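You operate a simulated robot arm through the tools that you are given. There is no shell and no other tool. Be economical: measure what you need, move in short steps, check, and stop when the job is done.

You are at the controls of a simulated robot arm. One attempt, no reset.

## Task
Fetch the stop peg from the vise bench top and stand it on the steel plate on the vise bench top. Put the mallet from the tall table top on the corner end of the side bench. Take the yellow-headed peg from the tall table top and leave it on the table end of the side bench. Take the red-headed rivet from the tall table top and put it on the fasten card. Take the bucking iron from the table end of the side bench and put it on the corner end of the side bench. Stack the job card labelled "vise" from the table end of the side bench on top of the job card marked "linseed oil". Do these in any order. Set down upright: stop peg, bucking iron.

It is judged by the outcome, as a careful person would: the job done as asked, and still so three seconds after it is handed in. It fails if anything else is knocked over, pushed out of place, dropped, spilled or broken.

## Robot
A 6-joint arm with a four-finger gripper on a trunk, on a base that drives. Base frame: it is fixed to the floor where the robot stands at the start and does not move with it; the origin is under the middle of the robot, x ahead of it, y to its left, z up; the surface under the hand at the start is at about z = 900. Units: mm, rad, N and s.
With the tool pointing down near the work surface it reaches from about 120 to 920 mm from the robot's upright axis, wherever it stands. Its first joint turns from -2.897 to 2.897 rad. Places, roughly: bucking iron (5x5x8 cm) [13100, 5800, 900]; corner end of the side bench [14800, 5900, 900]; fasten card [12000, 5250, 1000]; job card [13500, 6000, 750]; mallet (25x7x11 cm) [12200, 5500, 1000]; red-headed rivet (3x3x4 cm) [12400, 5700, 1000]; steel plate (7x7x2 cm) [500, 200, 900]; stop peg (3x3x6 cm) [500, 100, 1000]; table end of the side bench [13500, 5900, 900]; yellow-headed peg (3x3x7 cm) [12100, 5300, 1000]. Payload 3.43 kg.
The TCP is the grasp point between the finger pads, 30 mm short of the fingertips. In the tool frame z runs along the fingers and y along their closing line. Largest opening 120 mm; the body of the gripper starts 85 mm behind the TCP.
Orientation is that of the tool frame in the base frame, as [roll, pitch, yaw] about the fixed x, y, z axes, in that order (R = Rz(yaw) Ry(pitch) Rx(roll)). With the fingers straight down and closing along the base's y, the tool's x points along the base's -x, its y along +y and its z along -z.

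## Interface
- The arm moves only by the tool play_rows. Its argument "targets" is a list of rows, each a list of 3 entries, a list of its own where there are three numbers: the turn, a rotation vector about the tool's x, y, z in rad, then the shift along the tool's x, y, z in mm, then the opening, from 0 (shut) to 1 (fully open). In form: [[[rx, ry, rz], [dx, dy, dz], claw], ...]. A call has 1 to 12 rows; each row is the pose to reach, as a shift and turn from the pose commanded when the call began, along the tool's axes at that moment. Each row takes 0.2 s and may step no farther than 50 mm and 0.15 rad from the row before; otherwise, or with a gripper value out of range, the whole call is refused. A pose out of reach is approached as far as the arm can. The call stops where the force on the tool passes 40 N (or 10 N more than at its start, if that is more) or the arm is blocked; 0.2 s more then pass. The fingers move at their own pace and stop on an object; they squeeze with about 21 N. The grip force told is the motor's: it shows also when the fingers shut on nothing. Time passes only in rows, and 0.2 s behind the last, so rows that repeat a pose let the fingers close. The reply holds the time, the measured pose of the TCP, the force on the tool along the base axes, the opening and the grip force, in the units named above and with some noise, with the torque about the TCP (base axes, N m) and any sound that the robot's microphone picked up.
- Cameras (640 x 400 px; columns grow to the right, rows downward): "scene" is now at [66.1, 185, 1560.3]; the picture's right is [-0.10, -0.99, 0.00], its down [-0.68, 0.07, -0.73] and it looks along [0.72, -0.07, -0.69] (base axes); focal length 277 px, centre (320, 200). "wrist" rides on the gripper at [71, -17, -121] in the tool frame; the picture's right is [0.23, 0.97, 0.00], its down [-0.81, 0.19, -0.55] and it looks along [-0.54, 0.13, 0.83] (tool axes); focal length 275 px, centre (320, 200). There is no depth. A picture from a camera that has moved, and an enlarged one, comes with that camera's place and axes in the base frame and with its lens. The place of the scene camera against the robot may be out by one fixed shift of up to 18 mm in any direction.
- capture(camera): a new picture of that camera. No time passes.
- raise_lower(by): slides the trunk up (or, below 0, down) by that many mm; the arm and the scene camera ride with it, the base frame stays. It gives what a move gives, with no picture.
- base_move(legs): drives the robot by 1 to 6 legs, each [ahead, left, turn to the left] in mm, mm and rad, along the robot's own axes; the way and the turn of a leg run together, so that a leg with both is an arc; at most 1500 mm and 3.142 rad a leg. The arm and the cameras ride along, it lands a little off, and it stops where it bumps. It gives what a move gives.
- aim_head(pan, tilt): turns the head with the scene camera to pan (to the left, within 2.094 rad either way) and tilt (down, from -0.506 to 1.204), counted from straight ahead of the robot. It gives what a move gives.
- close_up(camera, box): a new picture of the part [left, top, right, bottom] of that camera's present view, enlarged. No time passes.
- sign_off(): hands the job in; it is judged then, once.

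Go step by step. Nothing tells you exact positions but the pictures and the camera data: compare them with the known pose of the tool, close in by small moves and look again before you grip or let go. The budget is 186 turns and 164 pictures, counting those below and the enlarged ones. Unless the task says otherwise, let go and move clear before handing in, and close with one line.

The tools are called after "Request:" as a command line: name --argument value ..., lists and objects as JSON in quotes. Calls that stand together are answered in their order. play_rows: Moves the arm, as the interface text tells. Its arguments: {"type":"object","properties":{"targets":{"type":"array","items":{"type":"array"}}},"required":["targets"]} The other tools are called the same way: raise_lower (by) slides the trunk up or down; base_move (legs) drives the base; aim_head (pan, tilt) turns the head that bears the scene camera; capture (camera) takes a picture; close_up (camera, box) takes an enlarged picture of a part of a camera's view; sign_off () hands the job in.

At the start:

```text
t: 0.0
eef_pos: [547.4, 14.8, 1186.2]
tcp_rot: [3.141, -0.002, -3.14]
wrist_force: [0.5, 0.2, 0.7]
moment: [-0.04, 0.0, 0.01]
opening: 120.0
grip_force: 0.1
trunk travel left (down, up): [-150.0, 390.0]
robot x, y, heading: [0.4, -1.4, -0.002]
head pan, tilt: [-0.105, 0.761]
```

scene: 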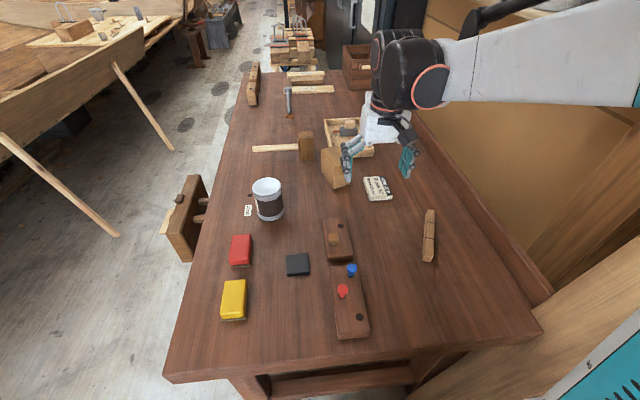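
wrist: 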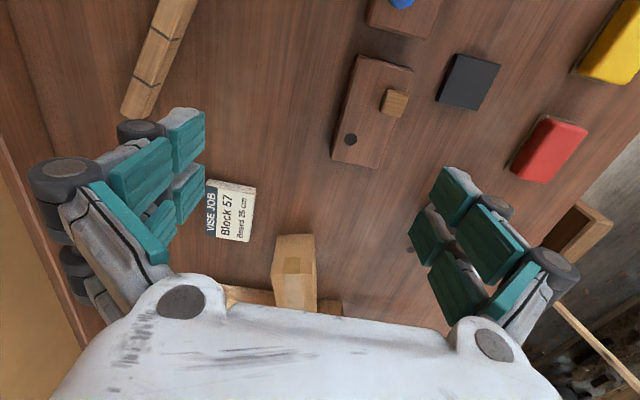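

I see the stop peg as the small square wooden peg standing in the brown block, and the steel plate as the dark square next to it. I'll look closer at both.

Request:
close_up --camera "scene" --box '[220, 200, 400, 350]'

Request:
close_up --camera "wrist" --box '[310, 20, 530, 180]'

```text
2.67 times, centred on (310, 275) of scene
camera zoom: at [66.1, 185.0, 1560.3], right [-0.1, -0.99, 0.0], down [-0.68, 0.07, -0.73], along [0.72, -0.07, -0.69], focal length 738 px, centre (347, 0)
```

zoom: 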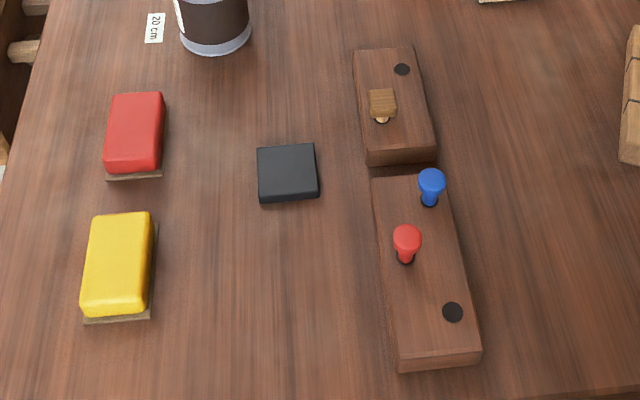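

```text
2.50 times, centred on (420, 100) of wrist
camera zoom: at [476.4, -2.8, 1305.4], right [-0.23, 0.97, 0.0], down [0.81, 0.19, 0.55], along [0.54, 0.13, -0.83], focal length 688 px, centre (70, 450)
```

zoom: 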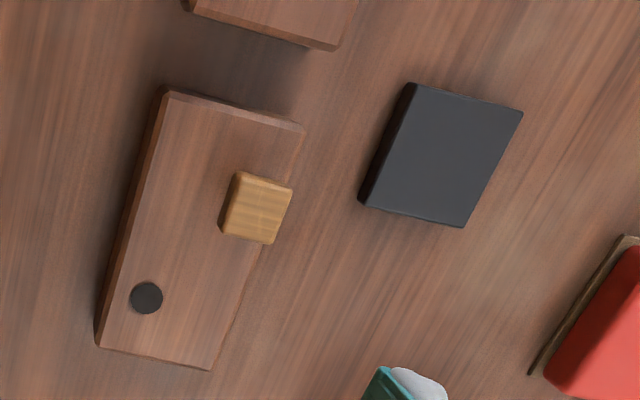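

The peg's head is at about (540, 104), and the block lies along x. I'll move above it and look again.

Request:
play_rows --targets '[[[0, 0, 0], [2, 30, 35], 0.8], [[0, 0, 0], [4, 60, 70], 0.6], [[0, 0, 0], [7, 90, 105], 0.55], [[0, 0, 0], [7, 90, 140], 0.55]]'

Request:
capture --camera "wrist"

Request:
close_up --camera "scene" --box '[260, 130, 440, 290]'

```text
t: 1.0
eef_pos: [539.9, 103.7, 1043.9]
tcp_rot: [-3.14, 0.0, 3.141]
wrist_force: [-0.1, 0.3, -0.9]
moment: [-0.03, 0.02, -0.01]
opening: 65.5
grip_force: 0.1
trunk travel left (down, up): [-150.0, 390.0]
robot x, y, heading: [3.2, 1.8, -0.002]
head pan, tilt: [-0.105, 0.761]
```

```text
159 pictures are left
camera wrist: at [468.6, 86.6, 1164.1], right [-0.23, 0.97, 0.0], down [0.81, 0.19, 0.55], along [0.54, 0.13, -0.83], focal length 275 px, centre (320, 200)
```

wrist: 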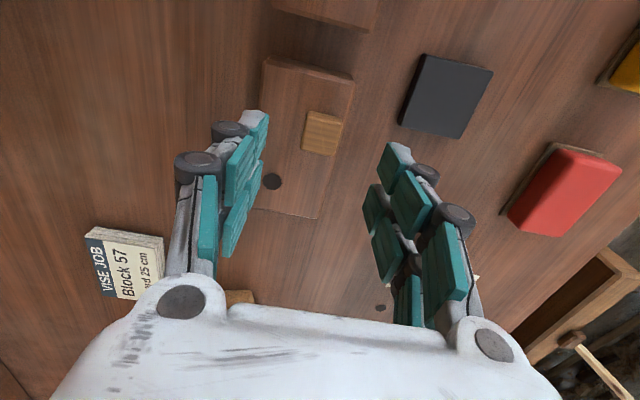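

```text
2.50 times, centred on (350, 210) of scene
camera zoom: at [66.4, 185.2, 1560.1], right [-0.11, -0.99, 0.0], down [-0.69, 0.07, -0.72], along [0.72, -0.08, -0.69], focal length 692 px, centre (245, 175)
```

zoom: 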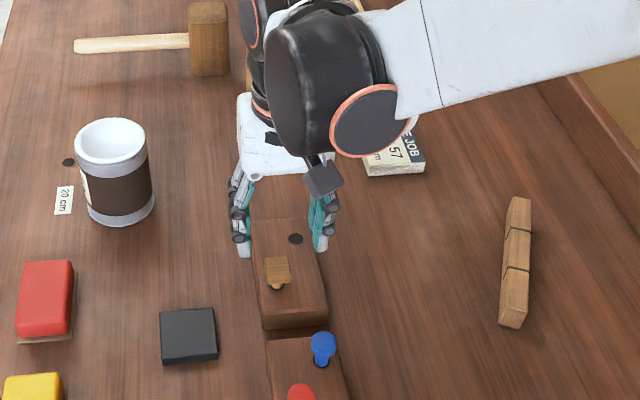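

The head top comes out at about (540.5, 106, 960). I'll descend partway and look again.

Request:
play_rows --targets '[[[0, 0, 0], [0, 2, 40], 0.55], [[0, 0, 0], [0, 2, 74], 0.55]]'

Request:
close_up --camera "scene" --box '[290, 180, 390, 280]'

Request:
close_up --camera "wrist" --box '[220, 60, 420, 240]'

```text
t: 1.6
eef_pos: [538.8, 104.7, 969.2]
tcp_rot: [3.142, -0.002, 3.141]
wrist_force: [0.5, 0.2, -0.2]
moment: [0.02, 0.04, -0.04]
opening: 66.0
grip_force: 0.0
trunk travel left (down, up): [-150.0, 390.0]
robot x, y, heading: [-2.0, -0.1, 0.0]
head pan, tilt: [-0.105, 0.761]
```

```text
4.00 times, centred on (340, 230) of scene
camera zoom: at [66.9, 185.0, 1560.1], right [-0.11, -0.99, 0.0], down [-0.69, 0.07, -0.72], along [0.72, -0.08, -0.69], focal length 1108 px, centre (240, 80)
```

zoom: 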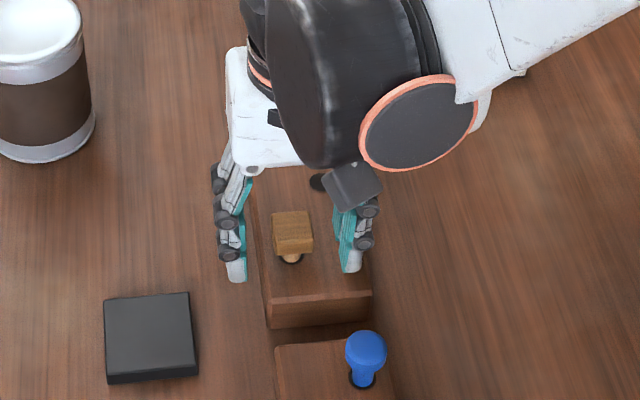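

```text
2.22 times, centred on (320, 150) of wrist
camera zoom: at [469.1, 87.7, 1089.4], right [-0.23, 0.97, 0.0], down [0.81, 0.19, 0.55], along [0.54, 0.13, -0.83], focal length 612 px, centre (320, 311)
```

zoom: 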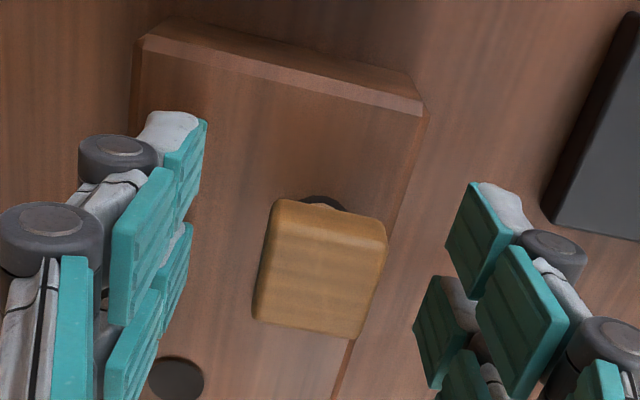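

The fingertips are just above the block and straddle the head. I'll close and lift slowly.

Request:
play_rows --targets '[[[0, 0, 0], [-3, 0, 0], 0.5], [[0, 0, 0], [-3, 0, 0], 0.2], [[0, 0, 0], [-3, 0, 0], 0.1], [[0, 0, 0], [-3, 0, 0], 0.1]]'

Request:
play_rows --targets '[[[0, 0, 0], [0, 0, -20], 0.1], [[0, 0, 0], [0, 0, -45], 0.1], [[0, 0, 0], [0, 0, -80], 0.1]]'

Request:
capture --camera "wrist"

Request:
close_up --camera "scene" --box '[260, 150, 420, 290]'

```text
t: 2.6
eef_pos: [542.5, 105.5, 970.8]
tcp_rot: [-3.141, 0.001, -3.141]
wrist_force: [-0.1, 1.0, -0.2]
moment: [-0.01, 0.03, -0.04]
opening: 26.1
grip_force: 20.9
trunk travel left (down, up): [-150.0, 390.0]
robot x, y, heading: [-2.6, -0.8, 0.001]
head pan, tilt: [-0.105, 0.761]
```

```text
t: 3.4
eef_pos: [542.8, 104.3, 1052.3]
tcp_rot: [3.14, -0.001, -3.141]
wrist_force: [-0.8, -0.3, 0.8]
moment: [-0.01, 0.0, -0.02]
opening: 26.2
grip_force: 21.8
trunk travel left (down, up): [-150.0, 390.0]
robot x, y, heading: [0.6, 0.3, -0.0]
head pan, tilt: [-0.105, 0.761]
```

```text
155 pictures are left
camera wrist: at [471.9, 87.8, 1171.6], right [-0.23, 0.97, 0.0], down [0.81, 0.19, 0.55], along [0.54, 0.13, -0.83], focal length 275 px, centre (320, 200)
```

wrist: 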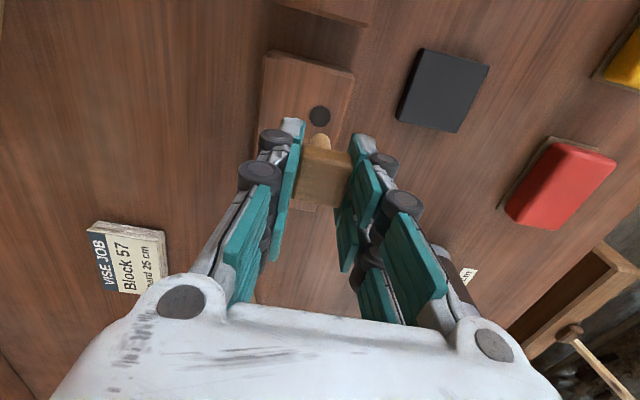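

```text
2.86 times, centred on (340, 220) of scene
camera zoom: at [65.9, 184.8, 1560.3], right [-0.11, -0.99, 0.0], down [-0.69, 0.07, -0.72], along [0.72, -0.08, -0.69], focal length 791 px, centre (263, 143)
```

zoom: 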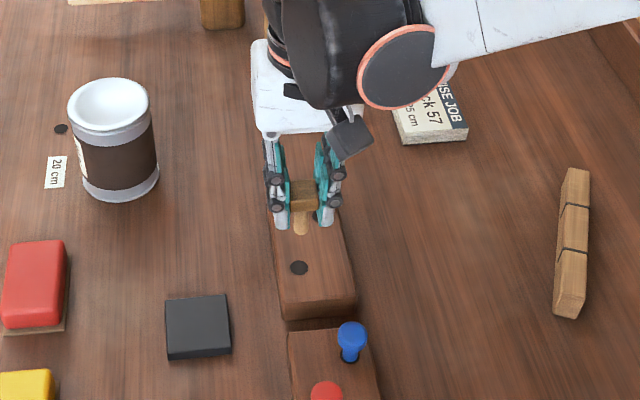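

The peg is held with its shank straight down, and its bottom is about 70 mm below the TCP. I'll carry it over the plate.

Request:
play_rows --targets '[[[0, 0, 0], [15, 35, 0], 0.1], [[0, 0, 0], [30, 70, 0], 0.1], [[0, 0, 0], [44, 101, 0], 0.1]]'

Request:
close_up --camera "wrist" --box '[220, 40, 420, 220]'

Request:
close_up --camera "scene" --box '[240, 190, 360, 290]'

```text
t: 4.2
eef_pos: [500.6, 206.1, 1053.0]
tcp_rot: [-3.141, -0.001, 3.141]
wrist_force: [-0.3, 0.2, 0.5]
moment: [0.02, 0.02, 0.01]
opening: 26.2
grip_force: 20.9
trunk travel left (down, up): [-150.0, 390.0]
robot x, y, heading: [-3.6, -2.2, 0.001]
head pan, tilt: [-0.105, 0.761]
```

```text
2.22 times, centred on (320, 130) of wrist
camera zoom: at [429.3, 189.5, 1172.2], right [-0.23, 0.97, 0.0], down [0.81, 0.19, 0.55], along [0.54, 0.13, -0.83], focal length 612 px, centre (320, 356)
```

zoom: 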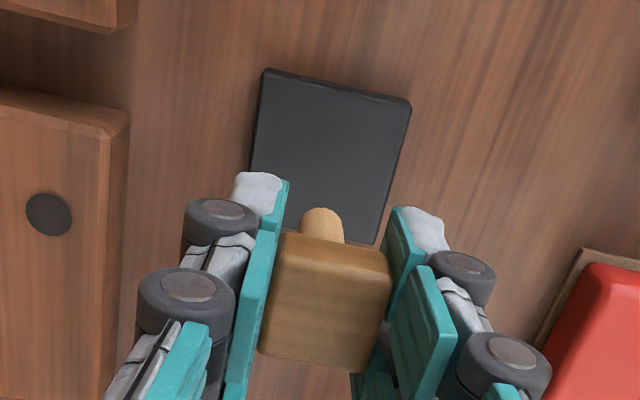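

```text
4.00 times, centred on (300, 240) of scene
camera zoom: at [66.1, 184.9, 1560.2], right [-0.11, -0.99, 0.0], down [-0.69, 0.07, -0.72], along [0.72, -0.08, -0.69], focal length 1108 px, centre (400, 40)
```

zoom: 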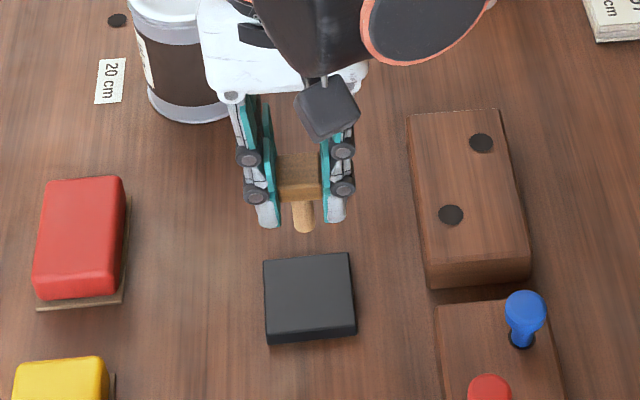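

The plate is centred at about (499, 207), right under the peg. I'll lower towards contact.

Request:
play_rows --targets '[[[0, 0, 0], [0, 0, 30], 0.1], [[0, 0, 0], [0, 0, 54], 0.1]]'

Request:
close_up --camera "scene" --box '[260, 210, 340, 290]'

```text
t: 4.8
eef_pos: [499.5, 206.8, 997.1]
tcp_rot: [3.14, 0.001, 3.141]
wrist_force: [-0.2, 0.2, -0.2]
moment: [-0.02, 0.0, -0.01]
opening: 26.0
grip_force: 21.3
trunk travel left (down, up): [-150.0, 390.0]
robot x, y, heading: [-0.2, 1.9, 0.002]
head pan, tilt: [-0.105, 0.761]
```

```text
5.00 times, centred on (300, 250) of scene
camera zoom: at [66.4, 185.2, 1560.1], right [-0.11, -0.99, 0.0], down [-0.69, 0.07, -0.72], along [0.72, -0.08, -0.69], focal length 1385 px, centre (420, -50)
```

zoom: 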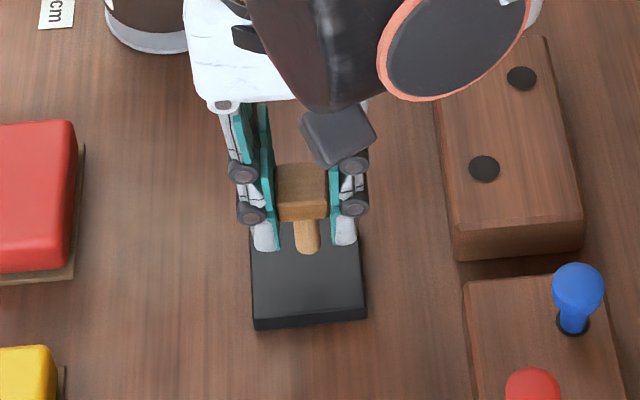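

Request:
play_rows --targets '[[[0, 0, 0], [0, 0, 3], 0.1], [[0, 0, 0], [0, 0, 5], 0.1], [[0, 0, 0], [0, 0, 7], 0.1], [[0, 0, 0], [0, 0, 9], 0.1]]'

Request:
close_up --camera "scene" --box '[260, 210, 340, 290]'

```text
t: 5.8
eef_pos: [499.9, 208.1, 989.2]
tcp_rot: [-3.141, -0.001, 3.141]
wrist_force: [0.7, 0.0, -0.5]
moment: [0.01, -0.01, 0.03]
opening: 26.4
grip_force: 21.1
trunk travel left (down, up): [-150.0, 390.0]
robot x, y, heading: [-3.7, -2.8, -0.001]
head pan, tilt: [-0.105, 0.761]
```

```text
5.00 times, centred on (300, 250) of scene
camera zoom: at [66.1, 184.9, 1560.2], right [-0.11, -0.99, 0.0], down [-0.69, 0.07, -0.72], along [0.72, -0.08, -0.69], focal length 1385 px, centre (420, -50)
```

zoom: 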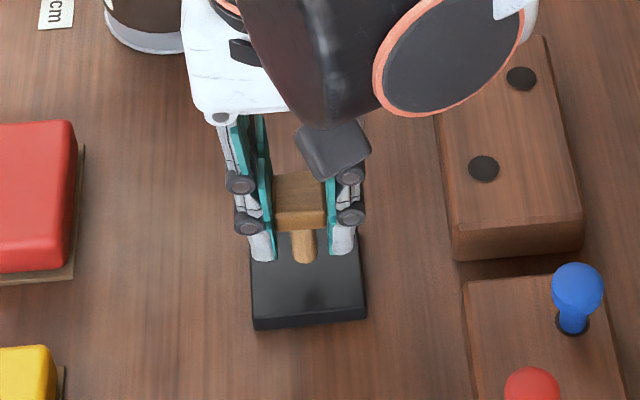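

Request:
play_rows --targets '[[[0, 0, 0], [0, 0, 2], 0.1], [[0, 0, 0], [0, 0, 4], 0.1], [[0, 0, 0], [0, 0, 6], 0.1]]'

Request:
close_up --camera "scene" --box '[260, 210, 340, 290]'

```text
t: 6.6
eef_pos: [499.7, 207.5, 981.5]
tcp_rot: [3.141, 0.0, -3.141]
wrist_force: [0.0, 0.0, -0.4]
moment: [0.0, -0.04, 0.01]
opening: 26.4
grip_force: 21.2
trunk travel left (down, up): [-150.0, 390.0]
robot x, y, heading: [-0.6, 0.6, 0.001]
head pan, tilt: [-0.105, 0.761]
```

```text
5.00 times, centred on (300, 250) of scene
camera zoom: at [66.1, 184.9, 1560.2], right [-0.11, -0.99, 0.0], down [-0.69, 0.07, -0.72], along [0.72, -0.08, -0.69], focal length 1385 px, centre (420, -50)
```

zoom: 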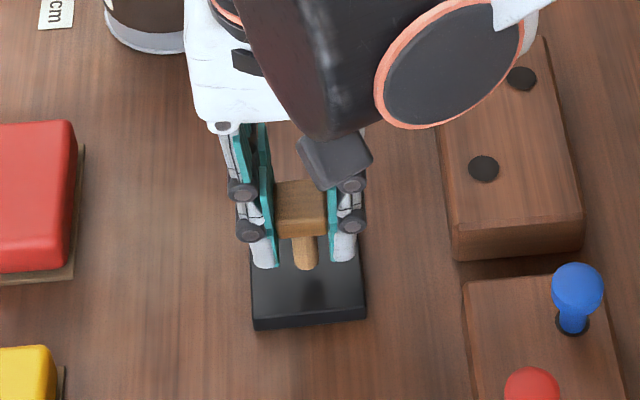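

Request:
play_rows --targets '[[[0, 0, 0], [0, 0, 1.5], 0.1], [[0, 0, 0], [0, 0, 3], 0.1], [[0, 0, 0], [0, 0, 4.5], 0.1], [[0, 0, 0], [0, 0, 4.5], 0.1]]'

Request:
close_up --camera "wrist" --box '[220, 40, 420, 220]'

```text
t: 7.6
eef_pos: [499.9, 207.0, 978.2]
tcp_rot: [-3.142, 0.001, 3.141]
wrist_force: [0.5, -0.4, -0.3]
moment: [0.04, -0.03, 0.0]
opening: 26.0
grip_force: 21.0
trunk travel left (down, up): [-150.0, 390.0]
robot x, y, heading: [-4.5, 0.4, -0.005]
head pan, tilt: [-0.105, 0.761]
```

```text
2.22 times, centred on (320, 130) of wrist
camera zoom: at [428.6, 190.3, 1097.9], right [-0.23, 0.97, 0.0], down [0.81, 0.19, 0.55], along [0.54, 0.13, -0.83], focal length 612 px, centre (320, 356)
```

zoom: 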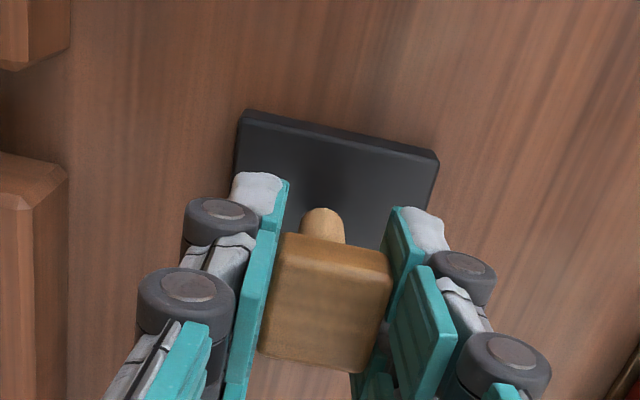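

Request:
play_rows --targets '[[[0, 0, 0], [0, 0, 1.5], 0.1], [[0, 0, 0], [0, 0, 3], 0.1], [[0, 0, 0], [0, 0, 3], 0.1]]'

Request:
play_rows --targets '[[[0, 0, 0], [0, 0, 1.5], 0.1], [[0, 0, 0], [0, 0, 3], 0.1], [[0, 0, 0], [0, 0, 3], 0.1]]'

Request:
close_up --camera "scene" --box '[280, 220, 330, 280]'

```text
t: 8.4
eef_pos: [498.6, 208.5, 975.0]
tcp_rot: [3.141, 0.0, -3.142]
wrist_force: [-1.0, 1.0, 0.4]
moment: [-0.01, -0.02, -0.04]
opening: 26.2
grip_force: 21.1
trunk travel left (down, up): [-150.0, 390.0]
robot x, y, heading: [-2.5, -0.8, -0.001]
head pan, tilt: [-0.105, 0.761]
```

```text
t: 9.2
eef_pos: [498.9, 208.4, 973.2]
tcp_rot: [3.141, -0.001, 3.14]
wrist_force: [-0.5, -0.3, 1.8]
moment: [0.02, 0.02, 0.01]
opening: 26.1
grip_force: 20.9
trunk travel left (down, up): [-150.0, 390.0]
robot x, y, heading: [1.8, 1.0, -0.001]
head pan, tilt: [-0.105, 0.761]
```

```text
6.67 times, centred on (305, 250) of scene
camera zoom: at [65.9, 184.8, 1560.2], right [-0.11, -0.99, 0.0], down [-0.69, 0.07, -0.72], along [0.72, -0.08, -0.69], focal length 1846 px, centre (420, -133)
```

zoom: 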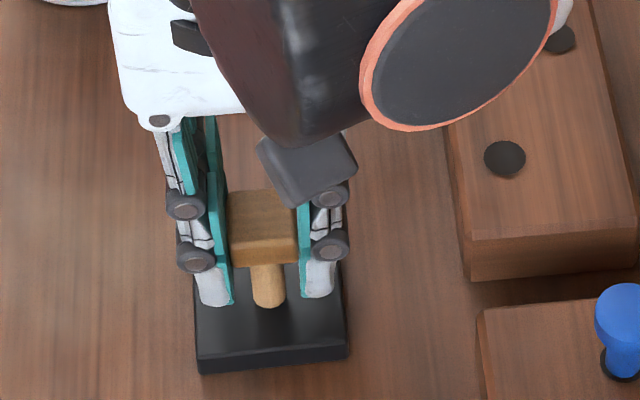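

Request:
play_rows --targets '[[[0, 0, 0], [0, 0, 1], 0.1], [[0, 0, 0], [0, 0, 2], 0.1], [[0, 0, 0], [0, 0, 2], 0.1]]'

Request:
play_rows --targets '[[[0, 0, 0], [0, 0, 1], 0.1], [[0, 0, 0], [0, 0, 2], 0.1], [[0, 0, 0], [0, 0, 2], 0.1]]'

```text
t: 10.0
eef_pos: [498.3, 206.8, 970.4]
tcp_rot: [3.141, 0.0, -3.141]
wrist_force: [0.4, 1.3, 16.8]
moment: [0.06, 0.05, 0.0]
opening: 25.9
grip_force: 20.5
trunk travel left (down, up): [-150.0, 390.0]
robot x, y, heading: [-2.2, 0.6, -0.001]
head pan, tilt: [-0.105, 0.761]
```

```text
t: 10.8
eef_pos: [498.2, 207.6, 969.1]
tcp_rot: [-3.141, 0.0, 3.141]
wrist_force: [-0.9, 0.0, 17.4]
moment: [0.03, 0.09, 0.04]
opening: 26.1
grip_force: 20.5
trunk travel left (down, up): [-150.0, 390.0]
robot x, y, heading: [-0.9, -3.1, 0.0]
head pan, tilt: [-0.105, 0.761]
```

Contact is firm, with the peg on the plate. I'll open and rise.

Request:
play_rows --targets '[[[0, 0, 0], [0, 0, -1], 0.3], [[0, 0, 0], [0, 0, -1], 0.5], [[0, 0, 0], [0, 0, -1], 0.5], [[0, 0, 0], [0, 0, -40], 0.5], [[0, 0, 0], [0, 0, -85], 0.5], [[0, 0, 0], [0, 0, -130], 0.5], [[0, 0, 0], [0, 0, -175], 0.5]]'

Request:
close_up --camera "scene" --box '[240, 200, 380, 300]'

Request:
aim_head --pan 0.35 --tilt 0.1

Request:
capture --camera "scene"

```text
t: 12.4
eef_pos: [500.3, 209.6, 1145.2]
tcp_rot: [-3.141, 0.001, 3.141]
wrist_force: [-0.5, -0.4, 1.2]
moment: [0.01, -0.03, -0.01]
opening: 59.8
grip_force: 0.1
trunk travel left (down, up): [-150.0, 390.0]
robot x, y, heading: [1.4, 0.7, -0.006]
head pan, tilt: [-0.105, 0.761]
```

```text
4.00 times, centred on (310, 250) of scene
camera zoom: at [65.2, 166.9, 1568.1], right [-0.31, -0.95, 0.0], down [-0.59, 0.19, -0.79], along [0.75, -0.24, -0.62], focal length 1108 px, centre (360, 0)
```

zoom: 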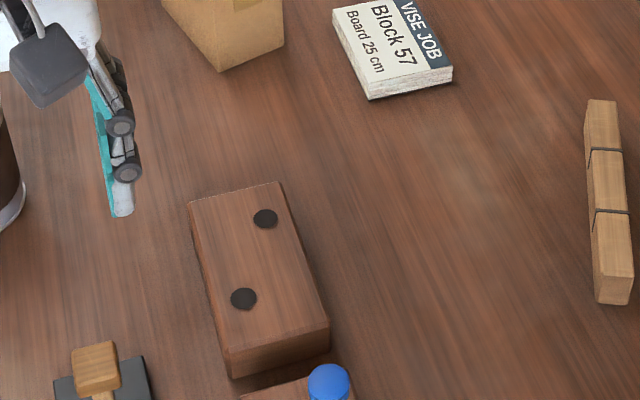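

```text
t: 13.4
eef_pos: [501.7, 210.1, 1143.5]
tcp_rot: [3.14, -0.001, 3.141]
wrist_force: [1.7, 0.0, -0.1]
moment: [0.02, 0.01, 0.02]
opening: 60.2
grip_force: 0.1
trunk travel left (down, up): [-150.0, 390.0]
robot x, y, heading: [-3.4, 2.7, -0.001]
head pan, tilt: [0.351, 0.099]
```

```text
145 pictures are left
camera scene: at [74.9, 174.4, 1614.4], right [-0.21, -0.98, 0.0], down [-0.16, 0.03, -0.99], along [0.97, -0.2, -0.16], focal length 277 px, centre (320, 200)
```

scene: 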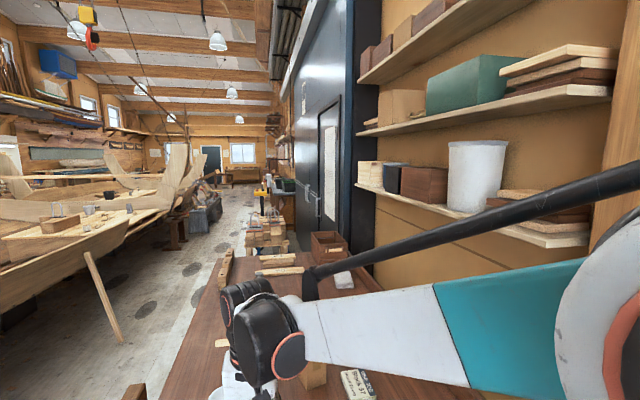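

The peg appears to be standing on the plate. The head was still turning, so I'll look again from the settled pose.

Request:
capture --camera "scene"

Request:
capture --camera "wrist"

```text
144 pictures are left
camera scene: at [74.9, 174.4, 1614.4], right [-0.21, -0.98, 0.0], down [-0.16, 0.03, -0.99], along [0.97, -0.2, -0.16], focal length 277 px, centre (320, 200)
```

scene: 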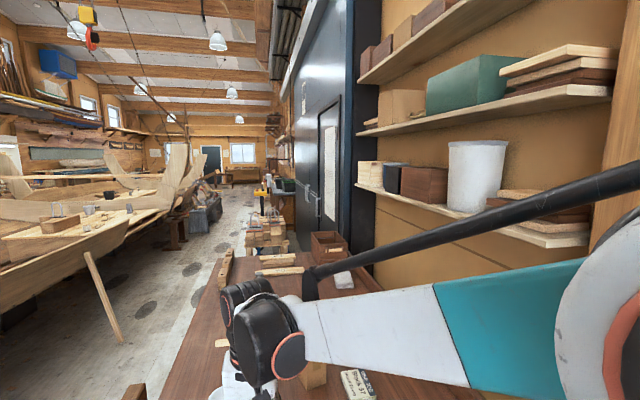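

```text
143 pictures are left
camera wrist: at [430.6, 192.1, 1263.4], right [-0.23, 0.97, 0.0], down [0.81, 0.19, 0.55], along [0.54, 0.13, -0.83], focal length 275 px, centre (320, 200)
```

wrist: 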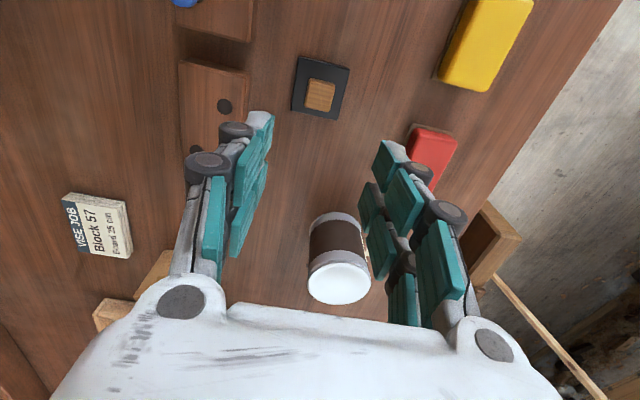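

Request:
aim_head --pan 0.6 --tilt 0.3

Request:
capture --camera "scene"

```text
t: 14.2
eef_pos: [501.2, 209.7, 1143.7]
tcp_rot: [-3.141, 0.001, 3.141]
wrist_force: [-0.6, 0.4, 0.4]
moment: [0.0, 0.04, 0.01]
opening: 60.0
grip_force: 0.1
trunk travel left (down, up): [-150.0, 390.0]
robot x, y, heading: [1.1, -0.5, 0.002]
head pan, tilt: [0.6, 0.3]
```

```text
142 pictures are left
camera scene: at [75.6, 175.1, 1606.1], right [-0.2, -0.98, 0.0], down [-0.24, 0.05, -0.97], along [0.95, -0.19, -0.25], focal length 277 px, centre (320, 200)
```

scene: 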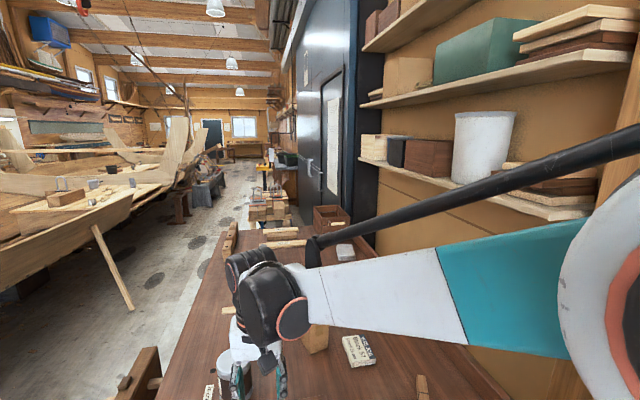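

The head isn't pointing where it reports. I'll tuck the arm first, in case it is in the way, and look again.

Request:
play_rows --targets '[[[0, 0, 0], [0, -45, -20], 0.5], [[0, 0, 0], [15, -90, -40], 0.5], [[0, 0, 0], [50, -120, -60], 0.5], [[0, 0, 0], [90, -145, -80], 0.5], [[0, 0, 0], [130, -170, -100], 0.5], [[0, 0, 0], [150, -200, -120], 0.5]]'

Request:
capture --camera "scene"

```text
refused: row 2 steps farther than a row can; nothing moved
```

```text
141 pictures are left
camera scene: at [75.6, 175.1, 1606.1], right [-0.2, -0.98, 0.0], down [-0.24, 0.05, -0.97], along [0.95, -0.19, -0.25], focal length 277 px, centre (320, 200)
```

scene: 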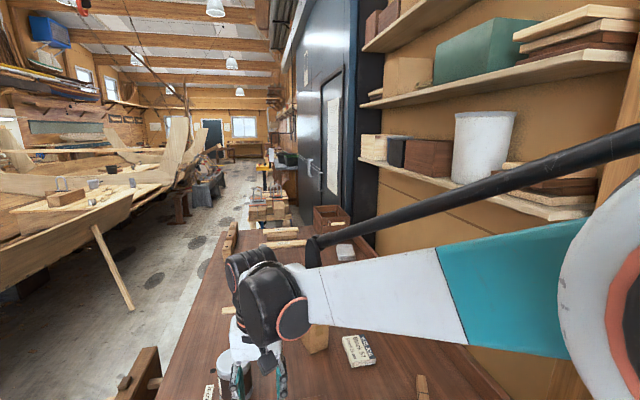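

Request:
play_rows --targets '[[[0, 0, 0], [0, -30, -25], 0.5], [[0, 0, 0], [15, -60, -50], 0.5], [[0, 0, 0], [40, -90, -70], 0.5], [[0, 0, 0], [70, -115, -90], 0.5], [[0, 0, 0], [100, -140, -105], 0.5], [[0, 0, 0], [125, -165, -120], 0.5]]'

Request:
capture --camera "scene"

```text
t: 15.6
eef_pos: [372.1, 40.8, 1265.7]
tcp_rot: [3.141, 0.0, -3.141]
wrist_force: [-0.6, -0.5, 0.7]
moment: [0.04, 0.02, -0.04]
opening: 60.0
grip_force: 0.1
trunk travel left (down, up): [-150.0, 390.0]
robot x, y, heading: [-1.5, -1.9, 0.001]
head pan, tilt: [0.6, 0.3]
```

```text
140 pictures are left
camera scene: at [60.9, 245.2, 1601.5], right [0.56, -0.83, 0.0], down [-0.24, -0.16, -0.96], along [0.79, 0.53, -0.29], focal length 277 px, centre (320, 200)
```

scene: 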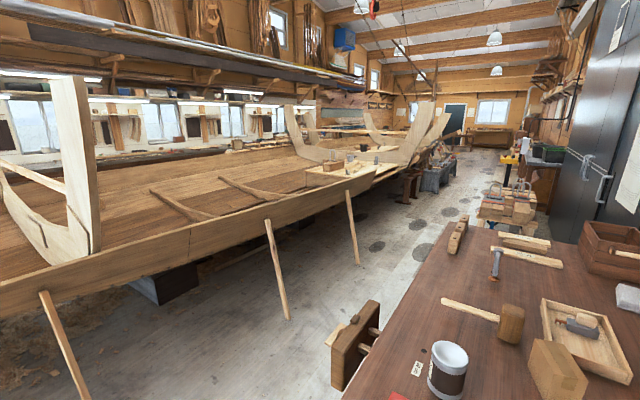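

The arm had been blocking the head, and it's clear now. The corridor is between the bench and the boat props. I'll check the floor on the left before driving.

Request:
aim_head --pan 1.0 --tilt 0.7

Request:
capture --camera "scene"

```text
t: 16.5
eef_pos: [374.6, 42.1, 1263.5]
tcp_rot: [-3.141, -0.001, -3.141]
wrist_force: [-0.1, -0.3, -0.9]
moment: [-0.04, -0.01, -0.02]
opening: 59.8
grip_force: 0.1
trunk travel left (down, up): [-150.0, 390.0]
robot x, y, heading: [-0.4, 0.1, 0.003]
head pan, tilt: [1.0, 0.7]
```

```text
139 pictures are left
camera scene: at [29.8, 264.9, 1565.3], right [0.84, -0.54, 0.0], down [-0.35, -0.54, -0.77], along [0.41, 0.64, -0.64], focal length 277 px, centre (320, 200)
```

scene: 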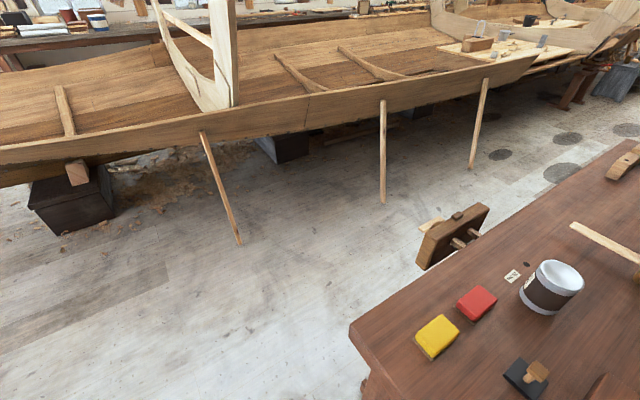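

Request:
base_move --legs '[[-60, 0, 0], [0, 1040, 0]]'

Request:
aim_head --pan 0.0 --tilt 0.45

Request:
capture --camera "scene"

```text
t: 22.3
eef_pos: [330.5, 1050.3, 1265.0]
tcp_rot: [3.141, -0.001, 3.114]
wrist_force: [0.4, -0.2, -0.6]
moment: [-0.01, 0.04, -0.03]
opening: 59.9
grip_force: 0.0
trunk travel left (down, up): [-150.0, 390.0]
robot x, y, heading: [-46.0, 1015.7, -0.029]
head pan, tilt: [1.0, 0.7]
```

```text
t: 23.6
eef_pos: [329.8, 1048.1, 1263.8]
tcp_rot: [3.141, -0.001, 3.112]
wrist_force: [0.2, -0.5, 0.5]
moment: [-0.01, -0.02, 0.0]
opening: 60.1
grip_force: 0.1
trunk travel left (down, up): [-150.0, 390.0]
robot x, y, heading: [-45.1, 1015.3, -0.031]
head pan, tilt: [0.0, 0.45]
```

```text
138 pictures are left
camera scene: at [35.9, 1208.5, 1587.4], right [-0.03, -1.0, 0.0], down [-0.44, 0.01, -0.9], along [0.9, -0.02, -0.44], focal length 277 px, centre (320, 200)
```

scene: 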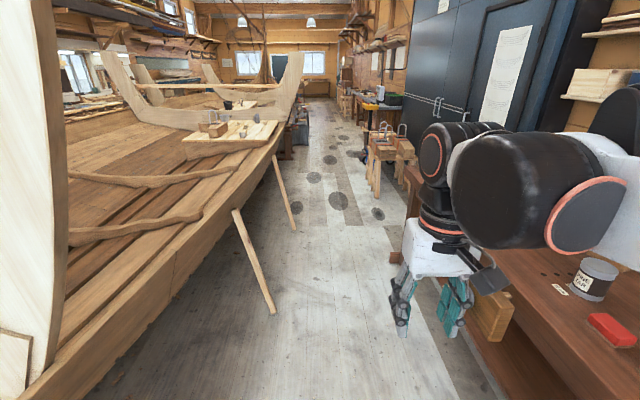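

Request:
base_move --legs '[[0, 0, 0.031], [1500, 0, 0], [1500, -60, 0]]'

Request:
capture --camera "scene"

```text
refused: leg 3 is longer than a leg can be; nothing moved
```

```text
137 pictures are left
camera scene: at [35.9, 1208.5, 1587.4], right [-0.03, -1.0, 0.0], down [-0.44, 0.01, -0.9], along [0.9, -0.02, -0.44], focal length 277 px, centre (320, 200)
```

scene: 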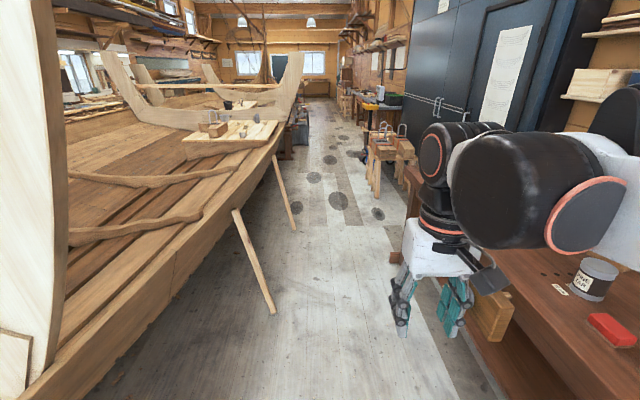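

Request:
base_move --legs '[[0, 0, 0.031], [1500, 0, 0], [1450, -50, 0]]'

Request:
aim_head --pan 0.1 --tilt 0.35

Request:
capture --camera "scene"

```text
t: 38.2
eef_pos: [3276.2, 956.4, 1263.9]
tcp_rot: [3.141, 0.0, 3.118]
wrist_force: [-0.1, 0.0, -0.1]
moment: [-0.01, -0.02, 0.0]
opening: 60.0
grip_force: 0.0
trunk travel left (down, up): [-150.0, 390.0]
robot x, y, heading: [2901.0, 922.4, -0.023]
head pan, tilt: [0.0, 0.45]
```

```text
t: 38.8
eef_pos: [3275.9, 956.8, 1264.0]
tcp_rot: [-3.141, 0.001, 3.119]
wrist_force: [-0.6, 0.3, 0.7]
moment: [-0.02, 0.01, 0.02]
opening: 60.1
grip_force: 0.1
trunk travel left (down, up): [-150.0, 390.0]
robot x, y, heading: [2900.3, 922.4, -0.024]
head pan, tilt: [0.099, 0.351]
```

```text
136 pictures are left
camera scene: at [2982.0, 1123.4, 1596.6], right [0.08, -1.0, 0.0], down [-0.34, -0.03, -0.94], along [0.94, 0.07, -0.34], focal length 277 px, centre (320, 200)
```

scene: 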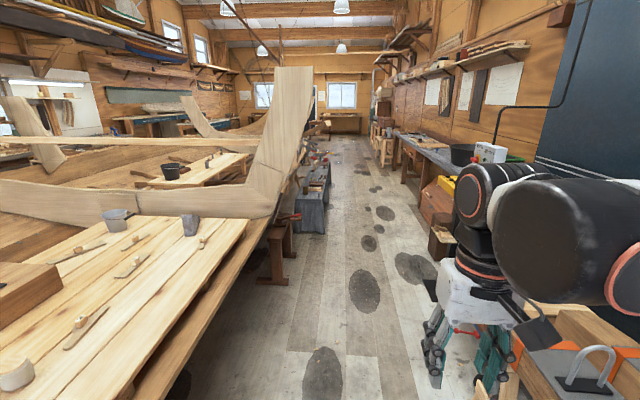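

Request:
base_move --legs '[[0, 0, 0.024], [1500, 0, 0], [1500, 0, 0], [1300, 0, 0]]'

Request:
aim_head --pan 0.4 --tilt 0.35

Request:
capture --camera "scene"

```text
t: 59.9
eef_pos: [7611.5, 1029.6, 1264.8]
tcp_rot: [-3.141, 0.0, -3.119]
wrist_force: [0.1, -0.5, 0.2]
moment: [-0.03, 0.01, 0.0]
opening: 60.1
grip_force: 0.0
trunk travel left (down, up): [-150.0, 390.0]
robot x, y, heading: [7239.3, 980.9, 0.024]
head pan, tilt: [0.099, 0.351]
```

```text
t: 60.7
eef_pos: [7611.7, 1030.6, 1263.9]
tcp_rot: [3.141, -0.001, -3.119]
wrist_force: [-0.3, 0.7, 0.9]
moment: [-0.01, 0.0, 0.01]
opening: 59.7
grip_force: 0.1
trunk travel left (down, up): [-150.0, 390.0]
robot x, y, heading: [7236.5, 982.9, 0.026]
head pan, tilt: [0.4, 0.351]
```

```text
135 pictures are left
camera scene: at [7302.5, 1210.1, 1596.7], right [0.41, -0.91, 0.0], down [-0.31, -0.14, -0.94], along [0.86, 0.38, -0.34], focal length 277 px, centre (320, 200)
```

scene: 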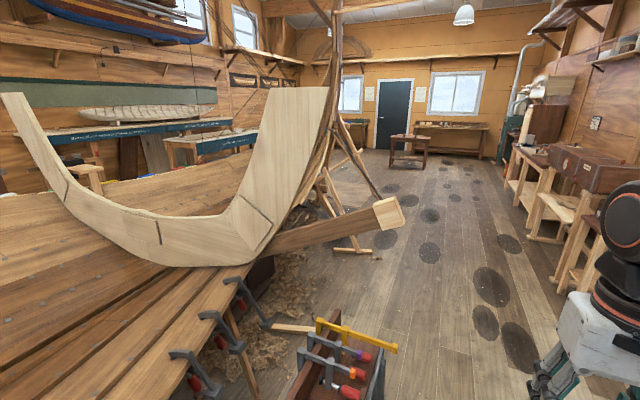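

Request:
base_move --legs '[[0, 0, -0.026], [1480, -170, 0], [1500, 0, 0], [1300, 0, 0]]'

Request:
aim_head --pan 0.9 --tilt 0.3

Request:
capture --camera "scene"

```text
t: 81.7
eef_pos: [11904.4, 734.3, 1263.2]
tcp_rot: [-3.141, 0.0, 3.115]
wrist_force: [-0.3, 0.5, -0.6]
moment: [0.0, -0.01, -0.02]
opening: 60.1
grip_force: 0.0
trunk travel left (down, up): [-150.0, 390.0]
robot x, y, heading: [11531.2, 701.9, -0.022]
head pan, tilt: [0.4, 0.351]
```

```text
t: 82.6
eef_pos: [11905.8, 734.1, 1263.3]
tcp_rot: [-3.142, -0.001, 3.115]
wrist_force: [0.7, 0.5, -0.5]
moment: [0.03, -0.01, -0.01]
opening: 60.1
grip_force: 0.0
trunk travel left (down, up): [-150.0, 390.0]
robot x, y, heading: [11529.1, 697.1, -0.026]
head pan, tilt: [0.901, 0.3]
```

```text
134 pictures are left
camera scene: at [11579.1, 967.0, 1601.4], right [0.77, -0.64, 0.0], down [-0.19, -0.23, -0.96], along [0.61, 0.73, -0.3], focal length 277 px, centre (320, 200)
```

scene: 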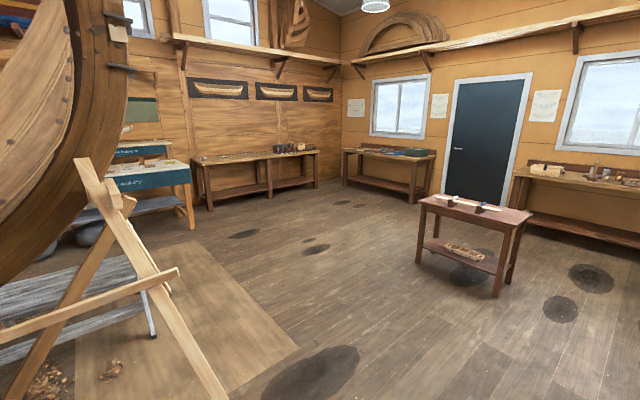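

I can see the tall blue-edged table at the left and the side bench along the far-left wall. I'll drive to near their corner.

Request:
base_move --legs '[[0, 0, 0.026], [1350, 0, 0], [0, 0, 1.571], [1500, 0, 0], [1500, 0, 0], [700, 0, 0]]'

Request:
aim_head --pan 0.5 --tilt 0.5

Request:
capture --camera "scene"

```text
t: 111.1
eef_pos: [12735.9, 4774.5, 1264.0]
tcp_rot: [3.142, -0.001, -1.533]
wrist_force: [-0.2, 0.1, -0.2]
moment: [-0.01, 0.03, 0.0]
opening: 59.9
grip_force: 0.0
trunk travel left (down, up): [-150.0, 390.0]
robot x, y, heading: [12791.3, 4402.9, 1.607]
head pan, tilt: [0.901, 0.3]
```

```text
t: 111.9
eef_pos: [12735.3, 4772.5, 1264.8]
tcp_rot: [3.139, 0.0, -1.534]
wrist_force: [0.3, 0.5, -0.1]
moment: [-0.01, 0.0, -0.01]
opening: 60.0
grip_force: 0.2
trunk travel left (down, up): [-150.0, 390.0]
robot x, y, heading: [12791.5, 4402.9, 1.613]
head pan, tilt: [0.499, 0.499]
```

```text
133 pictures are left
camera scene: at [12551.1, 4445.3, 1583.0], right [0.86, 0.51, 0.0], down [0.25, -0.41, -0.88], along [-0.45, 0.75, -0.48], focal length 277 px, centre (320, 200)
```

scene: 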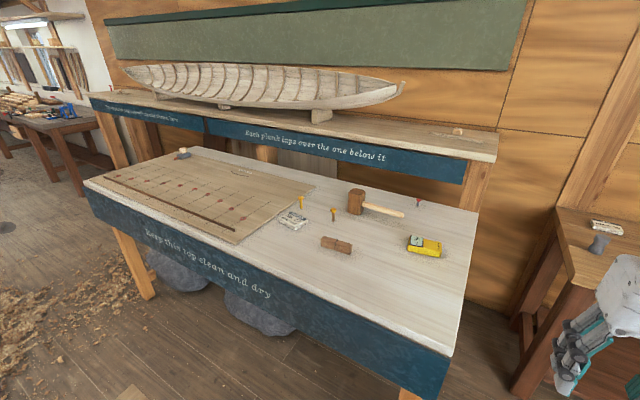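

Request:
close_up --camera "scene" --box '[260, 170, 460, 270]'

Request:
aim_head --pan -0.5 --tilt 0.4

Request:
capture --camera "scene"

```text
3.20 times, centred on (360, 220) of scene
camera zoom: at [12551.1, 4445.3, 1583.0], right [0.86, 0.51, 0.0], down [0.25, -0.41, -0.88], along [-0.45, 0.75, -0.48], focal length 886 px, centre (192, 136)
```

zoom: 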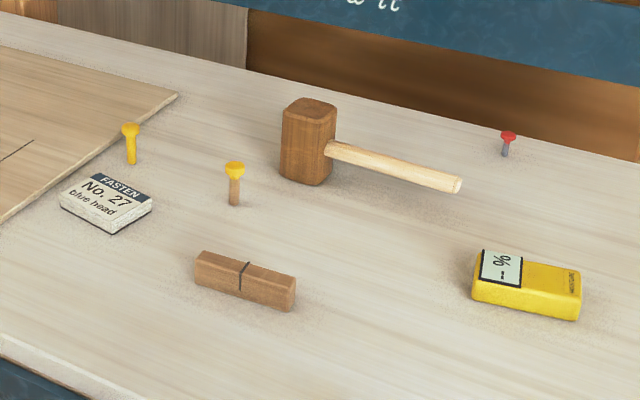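

```text
t: 113.2
eef_pos: [12736.2, 4774.1, 1263.5]
tcp_rot: [3.14, 0.0, -1.534]
wrist_force: [-1.0, 0.0, 0.5]
moment: [0.0, -0.01, 0.01]
opening: 60.0
grip_force: 0.1
trunk travel left (down, up): [-150.0, 390.0]
robot x, y, heading: [12793.4, 4400.5, 1.616]
head pan, tilt: [-0.499, 0.4]
```

```text
131 pictures are left
camera scene: at [12638.9, 4450.3, 1592.1], right [0.9, -0.44, 0.0], down [-0.17, -0.35, -0.92], along [0.41, 0.83, -0.39], focal length 277 px, centre (320, 200)
```

scene: 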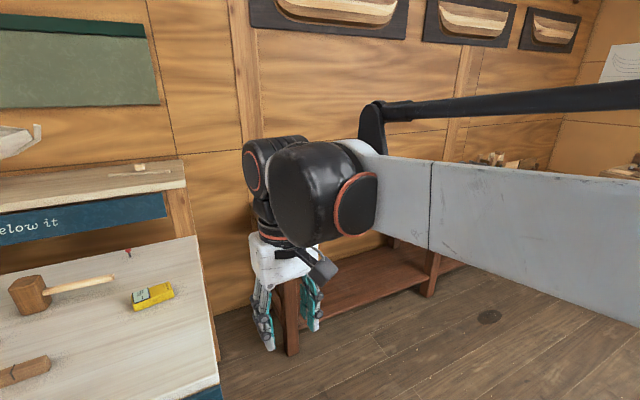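

The wooden-shanked, yellow-headed peg is at about (12090, 5330). The other yellow one is a decoy with a yellow shank. I'll move east of the tall table, near the bench.

Request:
base_move --legs '[[400, -181, 0], [330, 0, 0]]'

Request:
aim_head --pan -0.2 --tilt 0.7

Request:
capture --camera "scene"

Request:
capture --camera "wrist"

```text
t: 117.6
eef_pos: [12884.9, 5507.6, 1264.3]
tcp_rot: [-3.142, 0.0, -1.524]
wrist_force: [0.5, 0.6, 0.4]
moment: [-0.02, -0.01, -0.01]
opening: 59.9
grip_force: 0.0
trunk travel left (down, up): [-150.0, 390.0]
robot x, y, heading: [12944.5, 5133.9, 1.613]
head pan, tilt: [-0.499, 0.4]
```

```text
t: 118.4
eef_pos: [12883.1, 5506.9, 1263.8]
tcp_rot: [-3.141, 0.0, -1.525]
wrist_force: [-0.4, -0.1, -0.4]
moment: [-0.02, 0.02, -0.04]
opening: 59.8
grip_force: 0.1
trunk travel left (down, up): [-150.0, 390.0]
robot x, y, heading: [12942.2, 5137.1, 1.615]
head pan, tilt: [-0.201, 0.7]
```

```text
130 pictures are left
camera scene: at [12761.1, 5184.1, 1565.3], right [0.99, -0.16, 0.0], down [-0.1, -0.64, -0.77], along [0.12, 0.76, -0.64], focal length 277 px, centre (320, 200)
```

scene: 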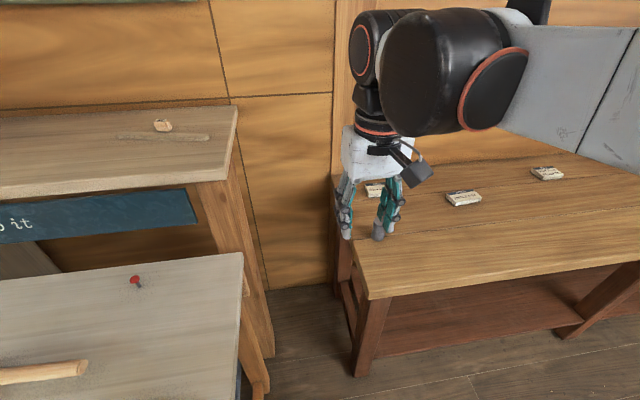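

```text
129 pictures are left
camera wrist: at [12904.5, 5436.7, 1383.8], right [-0.96, -0.27, 0.0], down [-0.23, 0.8, 0.55], along [-0.15, 0.53, -0.83], focal length 275 px, centre (320, 200)
```

wrist: 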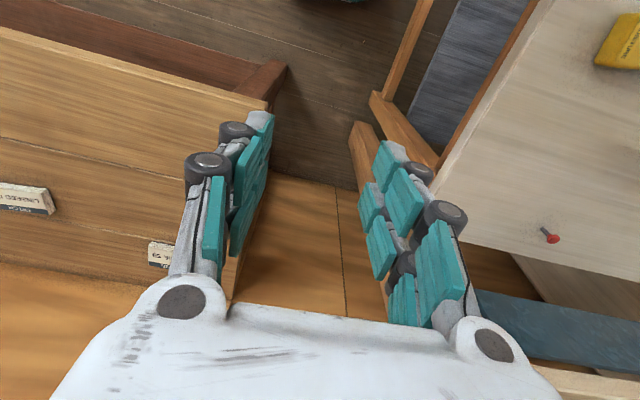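

Three cards lie on the bench. I'll turn to face the rivet, so the arm doesn't sweep across the head.

Request:
base_move --legs '[[0, -50, 0], [0, 0, 0.85]]'

Request:
aim_head --pan -0.1 --tilt 0.7

Request:
capture --camera "scene"

Request:
capture --camera "wrist"

```text
t: 121.6
eef_pos: [12674.8, 5338.3, 1264.2]
tcp_rot: [3.141, -0.002, -0.677]
wrist_force: [-0.3, -0.1, 0.7]
moment: [0.0, -0.03, 0.0]
opening: 60.2
grip_force: 0.1
trunk travel left (down, up): [-150.0, 390.0]
robot x, y, heading: [12997.2, 5139.2, 2.464]
head pan, tilt: [-0.201, 0.7]
```

```text
t: 122.2
eef_pos: [12674.6, 5338.7, 1264.4]
tcp_rot: [3.141, -0.001, -0.677]
wrist_force: [-0.9, 0.8, 0.0]
moment: [-0.01, 0.01, 0.0]
opening: 59.8
grip_force: 0.1
trunk travel left (down, up): [-150.0, 390.0]
robot x, y, heading: [12996.5, 5135.5, 2.466]
head pan, tilt: [-0.099, 0.7]
```

```text
128 pictures are left
camera scene: at [12826.8, 5022.3, 1565.3], right [0.7, 0.71, 0.0], down [0.46, -0.45, -0.76], along [-0.55, 0.54, -0.64], focal length 277 px, centre (320, 200)
```

scene: 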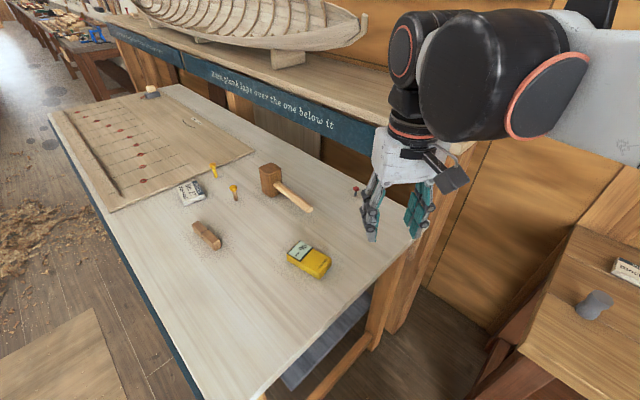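

```text
127 pictures are left
camera wrist: at [12741.7, 5307.2, 1383.8], right [-0.43, -0.9, 0.0], down [-0.75, 0.36, 0.55], along [-0.5, 0.24, -0.83], focal length 275 px, centre (320, 200)
```

wrist: 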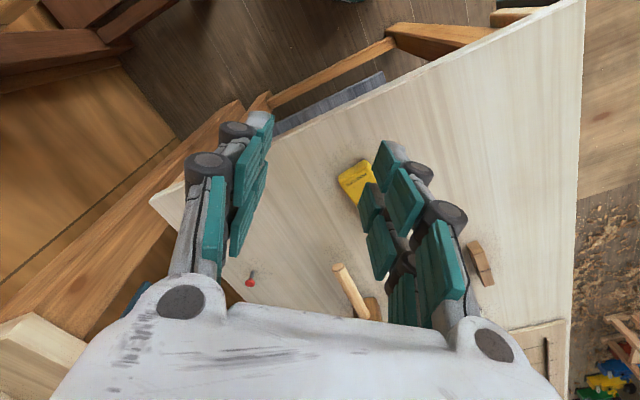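

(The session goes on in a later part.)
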